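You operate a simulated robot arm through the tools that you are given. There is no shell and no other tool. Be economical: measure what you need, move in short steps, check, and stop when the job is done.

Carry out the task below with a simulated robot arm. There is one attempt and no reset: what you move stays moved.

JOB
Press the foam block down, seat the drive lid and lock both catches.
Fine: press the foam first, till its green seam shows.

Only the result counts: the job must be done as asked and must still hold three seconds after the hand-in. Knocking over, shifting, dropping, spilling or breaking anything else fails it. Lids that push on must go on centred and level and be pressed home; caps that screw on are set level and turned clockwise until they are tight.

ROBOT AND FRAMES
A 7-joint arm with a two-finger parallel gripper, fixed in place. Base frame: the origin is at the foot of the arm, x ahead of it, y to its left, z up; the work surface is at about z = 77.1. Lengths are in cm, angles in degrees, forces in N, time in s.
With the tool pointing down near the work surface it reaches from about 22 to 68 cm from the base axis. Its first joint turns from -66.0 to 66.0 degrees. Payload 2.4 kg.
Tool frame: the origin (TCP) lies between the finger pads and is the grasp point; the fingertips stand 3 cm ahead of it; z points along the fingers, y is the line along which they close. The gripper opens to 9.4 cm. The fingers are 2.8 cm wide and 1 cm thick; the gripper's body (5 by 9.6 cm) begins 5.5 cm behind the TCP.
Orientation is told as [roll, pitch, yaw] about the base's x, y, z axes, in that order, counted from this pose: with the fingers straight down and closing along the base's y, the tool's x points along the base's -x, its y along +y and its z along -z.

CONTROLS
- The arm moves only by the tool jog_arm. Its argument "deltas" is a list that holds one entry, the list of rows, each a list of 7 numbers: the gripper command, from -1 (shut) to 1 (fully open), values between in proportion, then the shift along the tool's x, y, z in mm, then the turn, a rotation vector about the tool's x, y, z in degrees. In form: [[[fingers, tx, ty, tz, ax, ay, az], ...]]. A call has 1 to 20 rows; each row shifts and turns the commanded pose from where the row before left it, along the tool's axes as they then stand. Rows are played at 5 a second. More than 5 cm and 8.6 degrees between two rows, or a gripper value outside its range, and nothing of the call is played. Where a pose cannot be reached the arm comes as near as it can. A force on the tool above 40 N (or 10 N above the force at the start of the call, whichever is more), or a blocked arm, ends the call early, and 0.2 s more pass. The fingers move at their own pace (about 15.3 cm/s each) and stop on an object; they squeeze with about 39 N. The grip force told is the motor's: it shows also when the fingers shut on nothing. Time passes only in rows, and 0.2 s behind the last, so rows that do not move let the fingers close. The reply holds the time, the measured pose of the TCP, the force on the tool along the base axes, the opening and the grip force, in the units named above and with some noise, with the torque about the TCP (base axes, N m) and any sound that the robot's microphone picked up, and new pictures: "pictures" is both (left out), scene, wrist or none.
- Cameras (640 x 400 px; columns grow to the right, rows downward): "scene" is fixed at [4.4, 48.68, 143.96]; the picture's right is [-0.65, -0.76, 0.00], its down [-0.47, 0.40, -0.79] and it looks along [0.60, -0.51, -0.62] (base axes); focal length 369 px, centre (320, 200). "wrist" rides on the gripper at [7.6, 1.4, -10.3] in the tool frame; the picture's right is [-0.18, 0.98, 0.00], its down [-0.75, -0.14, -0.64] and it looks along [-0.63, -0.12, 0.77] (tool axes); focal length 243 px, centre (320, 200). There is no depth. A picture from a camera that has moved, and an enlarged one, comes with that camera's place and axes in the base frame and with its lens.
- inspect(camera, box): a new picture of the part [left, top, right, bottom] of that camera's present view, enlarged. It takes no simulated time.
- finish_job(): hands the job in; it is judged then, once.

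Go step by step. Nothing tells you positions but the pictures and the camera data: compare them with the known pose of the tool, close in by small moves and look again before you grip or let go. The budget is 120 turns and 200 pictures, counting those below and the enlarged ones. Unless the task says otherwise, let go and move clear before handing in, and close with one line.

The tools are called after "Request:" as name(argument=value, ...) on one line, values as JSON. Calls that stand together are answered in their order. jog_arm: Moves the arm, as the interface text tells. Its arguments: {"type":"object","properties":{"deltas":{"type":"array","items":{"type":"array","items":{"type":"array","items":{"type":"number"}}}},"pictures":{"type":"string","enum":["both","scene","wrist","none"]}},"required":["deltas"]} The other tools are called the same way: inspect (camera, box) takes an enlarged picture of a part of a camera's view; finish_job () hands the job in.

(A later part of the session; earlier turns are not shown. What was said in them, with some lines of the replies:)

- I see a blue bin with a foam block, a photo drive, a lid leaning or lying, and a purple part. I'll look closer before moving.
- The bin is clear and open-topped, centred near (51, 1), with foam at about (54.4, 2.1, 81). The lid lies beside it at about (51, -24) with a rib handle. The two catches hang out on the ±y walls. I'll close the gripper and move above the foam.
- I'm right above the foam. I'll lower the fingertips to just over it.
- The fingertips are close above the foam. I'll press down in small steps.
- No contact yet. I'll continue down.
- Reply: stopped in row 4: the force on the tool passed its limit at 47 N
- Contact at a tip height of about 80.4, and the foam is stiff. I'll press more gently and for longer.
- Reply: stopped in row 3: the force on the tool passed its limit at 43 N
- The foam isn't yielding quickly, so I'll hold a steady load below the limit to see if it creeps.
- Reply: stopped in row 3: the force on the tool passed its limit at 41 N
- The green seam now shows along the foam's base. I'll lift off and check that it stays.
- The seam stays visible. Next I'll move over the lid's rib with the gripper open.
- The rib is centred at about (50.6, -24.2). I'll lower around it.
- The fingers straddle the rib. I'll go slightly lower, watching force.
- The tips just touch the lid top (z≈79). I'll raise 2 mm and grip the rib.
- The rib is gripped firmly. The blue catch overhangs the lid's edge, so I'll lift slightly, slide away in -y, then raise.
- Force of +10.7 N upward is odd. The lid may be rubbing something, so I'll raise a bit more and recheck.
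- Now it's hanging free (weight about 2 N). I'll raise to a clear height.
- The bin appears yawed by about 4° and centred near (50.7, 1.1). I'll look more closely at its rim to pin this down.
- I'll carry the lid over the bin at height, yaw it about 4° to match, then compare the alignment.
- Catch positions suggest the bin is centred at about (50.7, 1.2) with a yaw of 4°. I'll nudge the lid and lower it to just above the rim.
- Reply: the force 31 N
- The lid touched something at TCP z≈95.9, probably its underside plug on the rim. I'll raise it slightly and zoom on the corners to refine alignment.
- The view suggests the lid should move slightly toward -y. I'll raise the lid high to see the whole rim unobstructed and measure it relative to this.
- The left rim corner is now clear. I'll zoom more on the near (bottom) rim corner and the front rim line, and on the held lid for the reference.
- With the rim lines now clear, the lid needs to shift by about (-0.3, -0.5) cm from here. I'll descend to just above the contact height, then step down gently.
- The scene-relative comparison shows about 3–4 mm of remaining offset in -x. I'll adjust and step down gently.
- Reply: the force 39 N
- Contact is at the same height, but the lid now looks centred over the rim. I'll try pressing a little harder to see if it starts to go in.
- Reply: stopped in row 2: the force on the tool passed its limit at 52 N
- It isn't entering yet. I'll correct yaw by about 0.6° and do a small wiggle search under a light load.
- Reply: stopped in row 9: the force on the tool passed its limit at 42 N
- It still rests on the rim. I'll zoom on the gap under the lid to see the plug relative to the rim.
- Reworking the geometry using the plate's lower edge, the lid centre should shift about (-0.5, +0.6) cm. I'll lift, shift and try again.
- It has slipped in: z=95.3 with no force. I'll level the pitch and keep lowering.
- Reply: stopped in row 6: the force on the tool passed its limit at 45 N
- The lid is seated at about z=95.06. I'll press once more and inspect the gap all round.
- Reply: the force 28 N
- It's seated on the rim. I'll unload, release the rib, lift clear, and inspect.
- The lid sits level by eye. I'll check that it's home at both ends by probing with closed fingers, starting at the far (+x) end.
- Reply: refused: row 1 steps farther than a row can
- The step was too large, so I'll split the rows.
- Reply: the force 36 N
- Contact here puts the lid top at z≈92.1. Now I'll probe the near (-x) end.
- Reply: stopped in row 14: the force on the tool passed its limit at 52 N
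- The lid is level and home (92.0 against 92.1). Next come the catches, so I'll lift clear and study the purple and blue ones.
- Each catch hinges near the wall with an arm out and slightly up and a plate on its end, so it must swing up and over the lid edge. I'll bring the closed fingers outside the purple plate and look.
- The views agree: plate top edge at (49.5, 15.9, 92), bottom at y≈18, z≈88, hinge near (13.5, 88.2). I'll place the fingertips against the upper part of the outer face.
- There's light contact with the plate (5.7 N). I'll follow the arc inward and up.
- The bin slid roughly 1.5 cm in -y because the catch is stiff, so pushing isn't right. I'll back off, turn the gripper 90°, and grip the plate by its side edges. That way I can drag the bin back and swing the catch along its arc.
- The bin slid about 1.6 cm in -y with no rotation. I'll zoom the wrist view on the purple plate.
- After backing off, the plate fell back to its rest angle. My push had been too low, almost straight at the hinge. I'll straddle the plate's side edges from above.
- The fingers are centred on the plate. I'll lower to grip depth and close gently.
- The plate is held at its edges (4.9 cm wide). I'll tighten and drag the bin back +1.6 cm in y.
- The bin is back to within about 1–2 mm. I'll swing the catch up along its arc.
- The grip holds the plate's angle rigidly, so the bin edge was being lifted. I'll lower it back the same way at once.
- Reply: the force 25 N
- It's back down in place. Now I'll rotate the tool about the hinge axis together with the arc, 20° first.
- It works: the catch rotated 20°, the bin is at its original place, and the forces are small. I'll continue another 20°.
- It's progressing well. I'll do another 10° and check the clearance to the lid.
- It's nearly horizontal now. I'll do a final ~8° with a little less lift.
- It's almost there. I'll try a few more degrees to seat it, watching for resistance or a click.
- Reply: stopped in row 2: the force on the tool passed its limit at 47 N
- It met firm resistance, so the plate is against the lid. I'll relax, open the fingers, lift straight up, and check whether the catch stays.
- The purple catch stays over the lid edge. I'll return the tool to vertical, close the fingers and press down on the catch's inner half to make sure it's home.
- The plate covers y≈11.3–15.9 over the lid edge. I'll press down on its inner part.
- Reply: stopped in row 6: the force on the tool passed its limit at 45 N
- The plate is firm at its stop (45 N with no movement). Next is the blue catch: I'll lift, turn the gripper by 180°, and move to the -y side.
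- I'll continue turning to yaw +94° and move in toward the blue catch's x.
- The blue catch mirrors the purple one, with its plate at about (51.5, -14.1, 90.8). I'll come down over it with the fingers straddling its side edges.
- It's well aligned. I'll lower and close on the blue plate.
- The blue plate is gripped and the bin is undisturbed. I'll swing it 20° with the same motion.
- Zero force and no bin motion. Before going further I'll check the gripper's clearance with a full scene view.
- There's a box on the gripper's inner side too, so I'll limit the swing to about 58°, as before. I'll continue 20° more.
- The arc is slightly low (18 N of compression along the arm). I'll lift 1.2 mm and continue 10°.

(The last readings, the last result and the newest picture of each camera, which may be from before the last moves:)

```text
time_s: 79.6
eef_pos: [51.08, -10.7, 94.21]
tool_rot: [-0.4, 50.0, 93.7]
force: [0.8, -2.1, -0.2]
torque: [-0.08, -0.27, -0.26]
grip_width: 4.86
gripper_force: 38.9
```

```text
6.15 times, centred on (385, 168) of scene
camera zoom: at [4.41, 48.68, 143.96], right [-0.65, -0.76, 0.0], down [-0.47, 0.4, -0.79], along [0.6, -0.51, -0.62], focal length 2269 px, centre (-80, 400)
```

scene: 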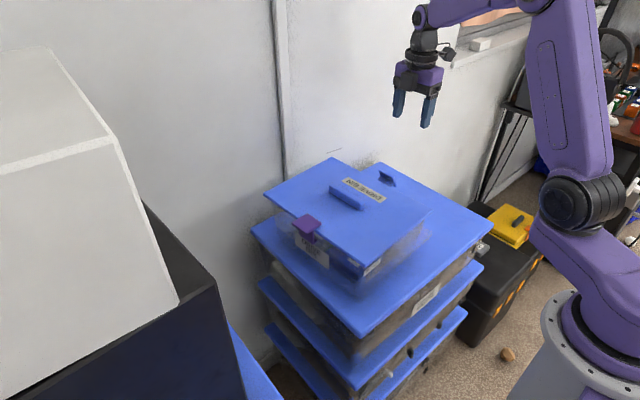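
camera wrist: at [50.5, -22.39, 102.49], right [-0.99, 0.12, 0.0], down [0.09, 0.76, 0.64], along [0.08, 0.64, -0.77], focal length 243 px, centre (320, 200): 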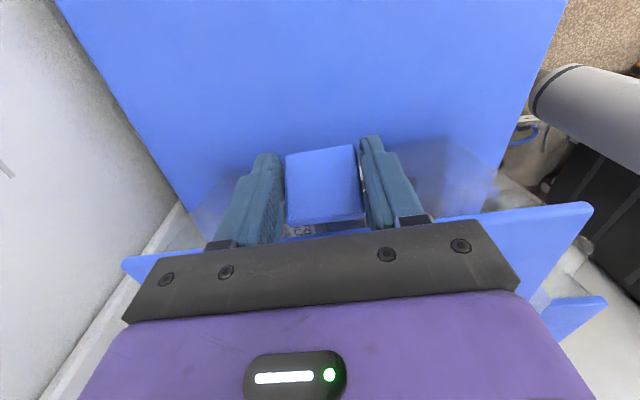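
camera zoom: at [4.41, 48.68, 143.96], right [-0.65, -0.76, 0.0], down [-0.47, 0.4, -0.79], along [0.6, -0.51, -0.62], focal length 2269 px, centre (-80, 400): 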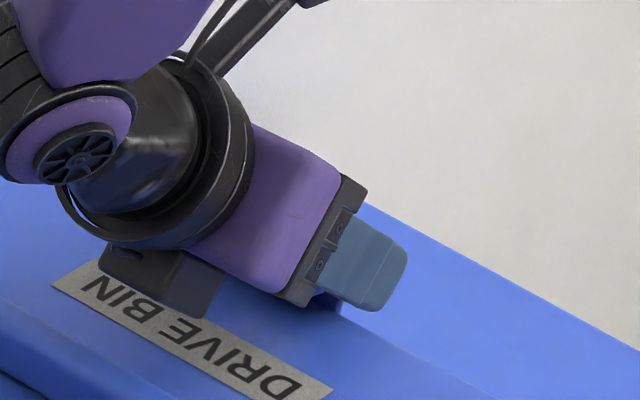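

Forces are near zero. I'll do the final 7°.

Request:
jog_arm(deltas=[[[-1, -2.2, 0, -2.3, 0, 3.5, 0], [-1, -2.2, 0, -2.2, 0, 3.5, 0], [-1, 0, 0, 0, 0, 0, 0]]], pictures="none")

Request:
inspect(camera="scene", box=[250, 150, 450, 290])

```text
time_s: 80.4
eef_pos: [51.08, -10.13, 94.2]
tool_rot: [-0.5, 57.0, 93.8]
force: [-1.6, 4.1, 2.7]
torque: [0.18, 0.21, 0.22]
grip_width: 4.87
gripper_force: 39.0
```

```text
2.86 times, centred on (350, 220) of scene
camera zoom: at [4.4, 48.69, 143.96], right [-0.65, -0.76, 0.0], down [-0.47, 0.4, -0.79], along [0.6, -0.51, -0.62], focal length 1053 px, centre (234, 143)
```

zoom: 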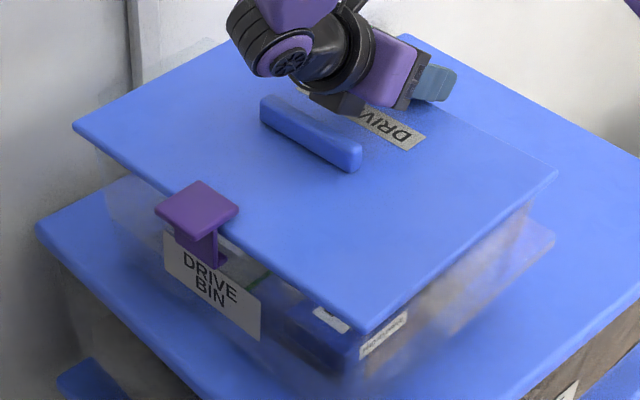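

I'll add a touch more (4°), watching for resistance as with the purple one.

Request:
jog_arm(deltas=[[[-1, -1.2, 0, -1.2, 0, 2, 0], [-1, -1.2, 0, -1.2, 0, 2, 0], [-1, 0, 0, 0, 0, 0, 0]]], pictures="none")

```text
time_s: 81.2
eef_pos: [51.2, -9.82, 94.12]
tool_rot: [-0.7, 61.1, 93.3]
force: [2.8, -1.4, 1.0]
torque: [-0.13, 0.01, -0.12]
grip_width: 4.87
gripper_force: 39.0
```

Request:
jog_arm(deltas=[[[-1, -1.2, 0, -1.2, 0, 2, 0], [-1, 0, 0, 0, 0, 0, 0]]], pictures="none")

Request:
inspect(camera="scene", box=[345, 135, 425, 200])

```text
time_s: 81.8
eef_pos: [51.14, -9.98, 94.26]
tool_rot: [-0.9, 63.0, 92.8]
force: [-6.2, -2.5, 20.5]
torque: [4.86, 0.98, 0.56]
grip_width: 4.87
gripper_force: 38.5
stopped in row 2: the force on the tool passed its limit at 41 N (the readings are from after the stop); the commanded pose is now the measured one
```

```text
6.15 times, centred on (385, 168) of scene
camera zoom: at [4.36, 48.67, 143.97], right [-0.65, -0.76, 0.0], down [-0.47, 0.4, -0.79], along [0.6, -0.51, -0.62], focal length 2269 px, centre (-80, 400)
```

zoom: 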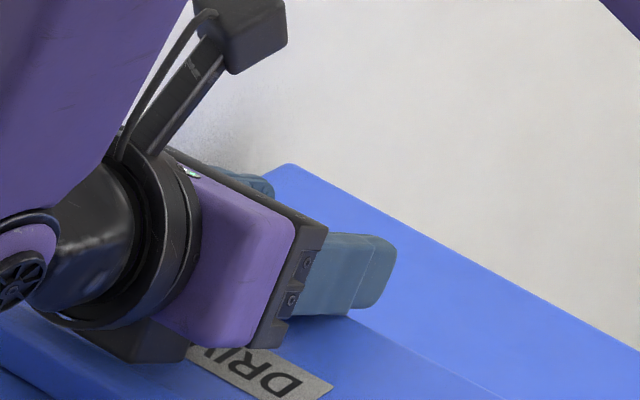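

It shows the same firm stop. I'll relax, open, lift straight up and inspect.

Request:
jog_arm(deltas=[[[-1, 0.8, 0, 0.6, 0, -2, 0], [0.4, 0, 0, 0, 0, 0, 0], [0.4, 0, 0, 0, 0, 0, 0], [0.4, 17.6, 0, -9.4, 0, 0, 0], [0.4, 35, 0, -18, 0, 0, 0], [0.4, 26, 0, -14, 0, 0, 0], [0.4, 0, 0, 0, 0, 0, 0]]], pictures="none")

Request:
inspect(camera="scene", box=[250, 150, 450, 290])

Request:
inspect(camera="scene", box=[345, 150, 425, 215])

```text
time_s: 83.4
eef_pos: [51.0, -10.12, 103.11]
tool_rot: [-0.6, 61.1, 93.0]
force: [0.4, 0.3, 0.0]
torque: [0.01, 0.02, -0.05]
grip_width: 6.59
gripper_force: 0.1
```

```text
2.86 times, centred on (350, 220) of scene
camera zoom: at [4.4, 48.68, 143.96], right [-0.65, -0.76, 0.0], down [-0.47, 0.4, -0.79], along [0.6, -0.51, -0.62], focal length 1053 px, centre (234, 143)
```

zoom: 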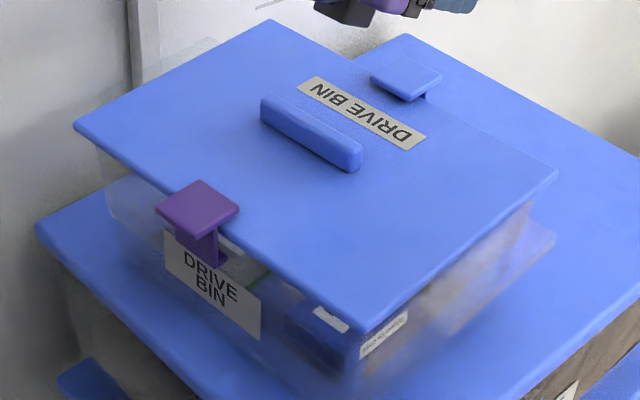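

```text
6.15 times, centred on (385, 182) of scene
camera zoom: at [4.4, 48.68, 143.96], right [-0.65, -0.76, 0.0], down [-0.47, 0.4, -0.79], along [0.6, -0.51, -0.62], focal length 2269 px, centre (-80, 308)
```

zoom: 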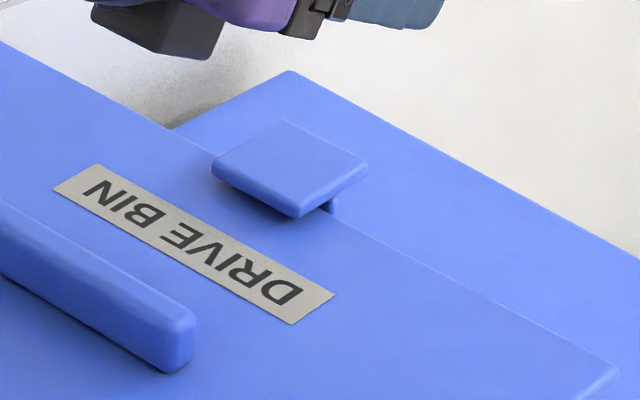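

Both catches lie flat over the lid edges. I'll turn the tool vertical again and press on the blue plate's inner edge to check it's fully home.

Request:
jog_arm(deltas=[[[-1, 0, 0, 0, 0, -8.5, 0], [-1, 0, 0, 0, 0, -8.5, 0], [-1, 0, 0, 0, 0, -8.5, 0], [-1, 0, 0, 0, 0, -8.5, 0], [-1, 0, 0, 0, 0, -8.5, 0], [-1, 0, 0, 0, 0, -8.5, 0], [-1, 0, 0, 0, 0, -8.5, 0], [-1, 0, 0, 0, 0, -1.5, 0], [-1, 0, 0, 0, 0, 0, 0]]], pictures="wrist")

Request:
inspect(camera="wrist", box=[220, 0, 420, 170])

```text
time_s: 85.4
eef_pos: [51.09, -10.14, 103.12]
tool_rot: [-0.4, 0.1, 93.8]
force: [0.4, -0.5, -0.7]
torque: [-0.01, 0.02, 0.01]
grip_width: 0.0
gripper_force: 32.7
camera wrist: at [50.05, -17.75, 113.49], right [-0.99, 0.12, -0.01], down [0.09, 0.76, 0.64], along [0.08, 0.64, -0.77], focal length 243 px, centre (320, 200)
```

wrist: 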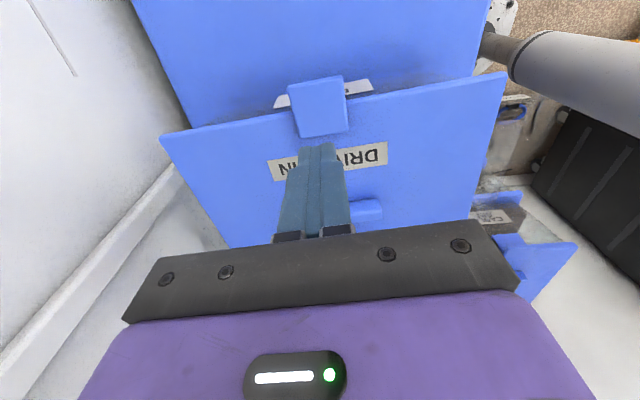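

```text
2.35 times, centred on (320, 85) of wrist
camera zoom: at [50.05, -17.75, 113.49], right [-0.99, 0.12, -0.01], down [0.09, 0.76, 0.64], along [0.08, 0.64, -0.77], focal length 571 px, centre (320, 471)
```

zoom: 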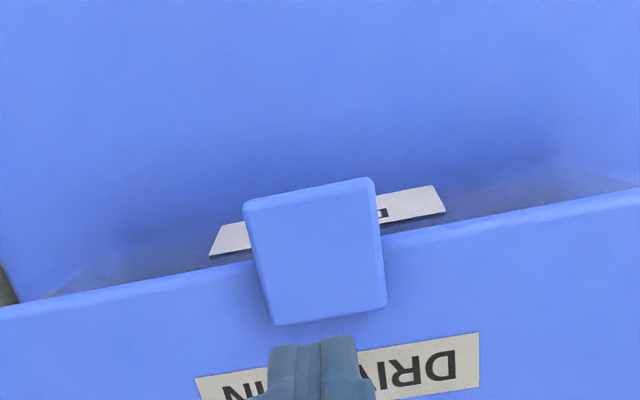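

The blue plate spans y≈-12.6 to -8.3. I'll press its inner edge.

Request:
jog_arm(deltas=[[[-1, -15, 0, 0, 0, 0, 0], [-1, 0, 0, 40, 0, 0, 0], [-1, 0, 0, 22, 0, 0, 0], [-1, 0, 0, 2, 0, 0, 0], [-1, 0, 0, 2, 0, 0, 0], [-1, 0, 0, 1, 0, 0, 0], [-1, 0, 0, 1, 0, 0, 0], [-1, 0, 0, 1, 0, 0, 0], [-1, 0, 0, 1, 0, 0, 0], [-1, 0, 0, 1, 0, 0, 0], [-1, 0, 0, 1, 0, 0, 0], [-1, 0, 0, 1, 0, 0, 0]]], pictures="none")

Request:
inspect(camera="scene", box=[345, 150, 425, 215])

```text
time_s: 87.8
eef_pos: [50.95, -8.59, 96.23]
tool_rot: [-0.5, 0.1, 93.7]
force: [-5.0, 2.1, 10.0]
torque: [0.08, 0.18, -0.03]
grip_width: 0.0
gripper_force: 33.1
stopped in row 11: the force on the tool passed its limit at 44 N (the readings are from after the stop); the commanded pose is now the measured one
```

```text
6.15 times, centred on (385, 182) of scene
camera zoom: at [4.38, 48.69, 143.96], right [-0.65, -0.76, 0.0], down [-0.47, 0.4, -0.79], along [0.6, -0.51, -0.62], focal length 2269 px, centre (-80, 308)
```

zoom: 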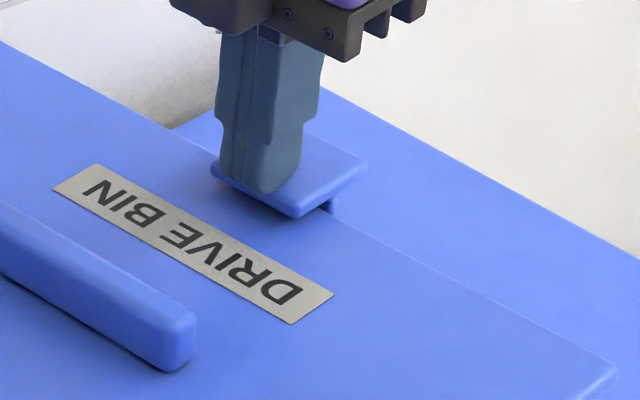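

The blue plate is firm at the same height as the purple one (z≈93.2). I'll move clear and do a final check.

Request:
jog_arm(deltas=[[[-1, 0, 0, -30, 0, 0, 0], [-1, 0, 0, -45, 0, 0, 0], [-1, 0, 0, -45, 0, 0, 0], [-1, 0, 0, -45, 0, 0, 0], [-1, 0, 0, 0, 0, 0, 0], [-1, 0, 0, 0, 0, 0, 0], [-1, 0, 0, 0, 0, 0, 0], [-1, 0, 0, 0, 0, 0, 0]]], pictures="scene")

Request:
inspect(camera="scene", box=[250, 150, 450, 290])

Request:
inspect(camera="scene", box=[265, 190, 345, 255])

Request:
inspect(camera="scene", box=[345, 150, 425, 215])

```text
time_s: 89.6
eef_pos: [50.63, -8.77, 112.64]
tool_rot: [-0.6, 0.1, 93.7]
force: [0.1, 1.0, 0.1]
torque: [-0.01, 0.03, -0.02]
grip_width: 0.0
gripper_force: 33.6
```

scene: 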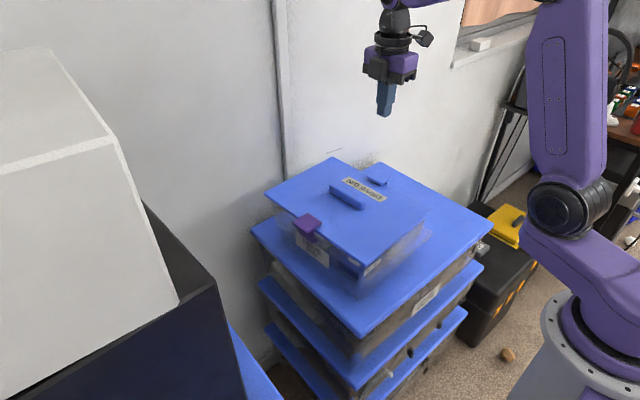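

```text
2.86 times, centred on (350, 220) of scene
camera zoom: at [4.4, 48.68, 143.96], right [-0.65, -0.76, 0.0], down [-0.47, 0.4, -0.79], along [0.6, -0.51, -0.62], focal length 1053 px, centre (234, 143)
```

zoom: 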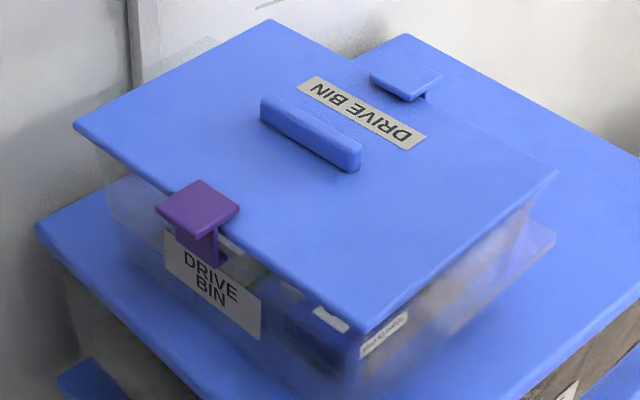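

```text
6.15 times, centred on (305, 222) of scene
camera zoom: at [4.4, 48.68, 143.96], right [-0.65, -0.76, 0.0], down [-0.47, 0.4, -0.79], along [0.6, -0.51, -0.62], focal length 2269 px, centre (412, 62)
```

zoom: 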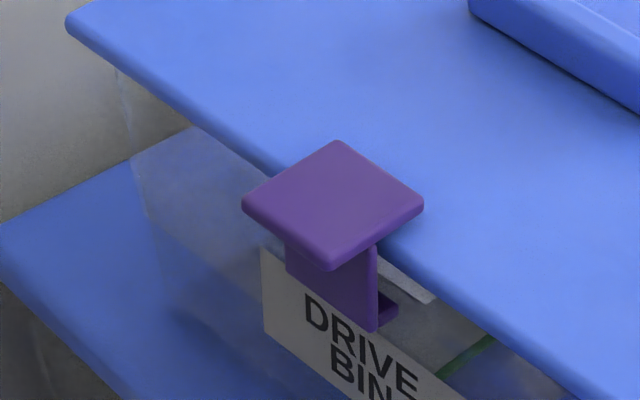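

```text
6.15 times, centred on (385, 182) of scene
camera zoom: at [4.4, 48.68, 143.96], right [-0.65, -0.76, 0.0], down [-0.47, 0.4, -0.79], along [0.6, -0.51, -0.62], focal length 2269 px, centre (-80, 308)
```

zoom: 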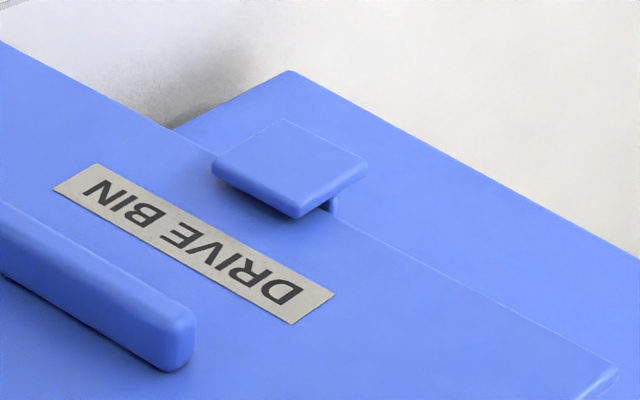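

Everything holds: the foam is pressed with its green seam showing, the lid is level on the rim, both catches are over the lid edges, and the arm is clear. I'm handing in.

Request:
finish_job()

```text
The job is handed in.
```

I pressed the foam until its green seam showed, seated the lid level, and swung both catches over its edges. They hold firm under about 45 N, though I heard no click to confirm they locked. While I was closing the first catch, the bin slid about 1.6 cm and one side lifted briefly. I set it back down, and it ended within a few millimetres of where it started.
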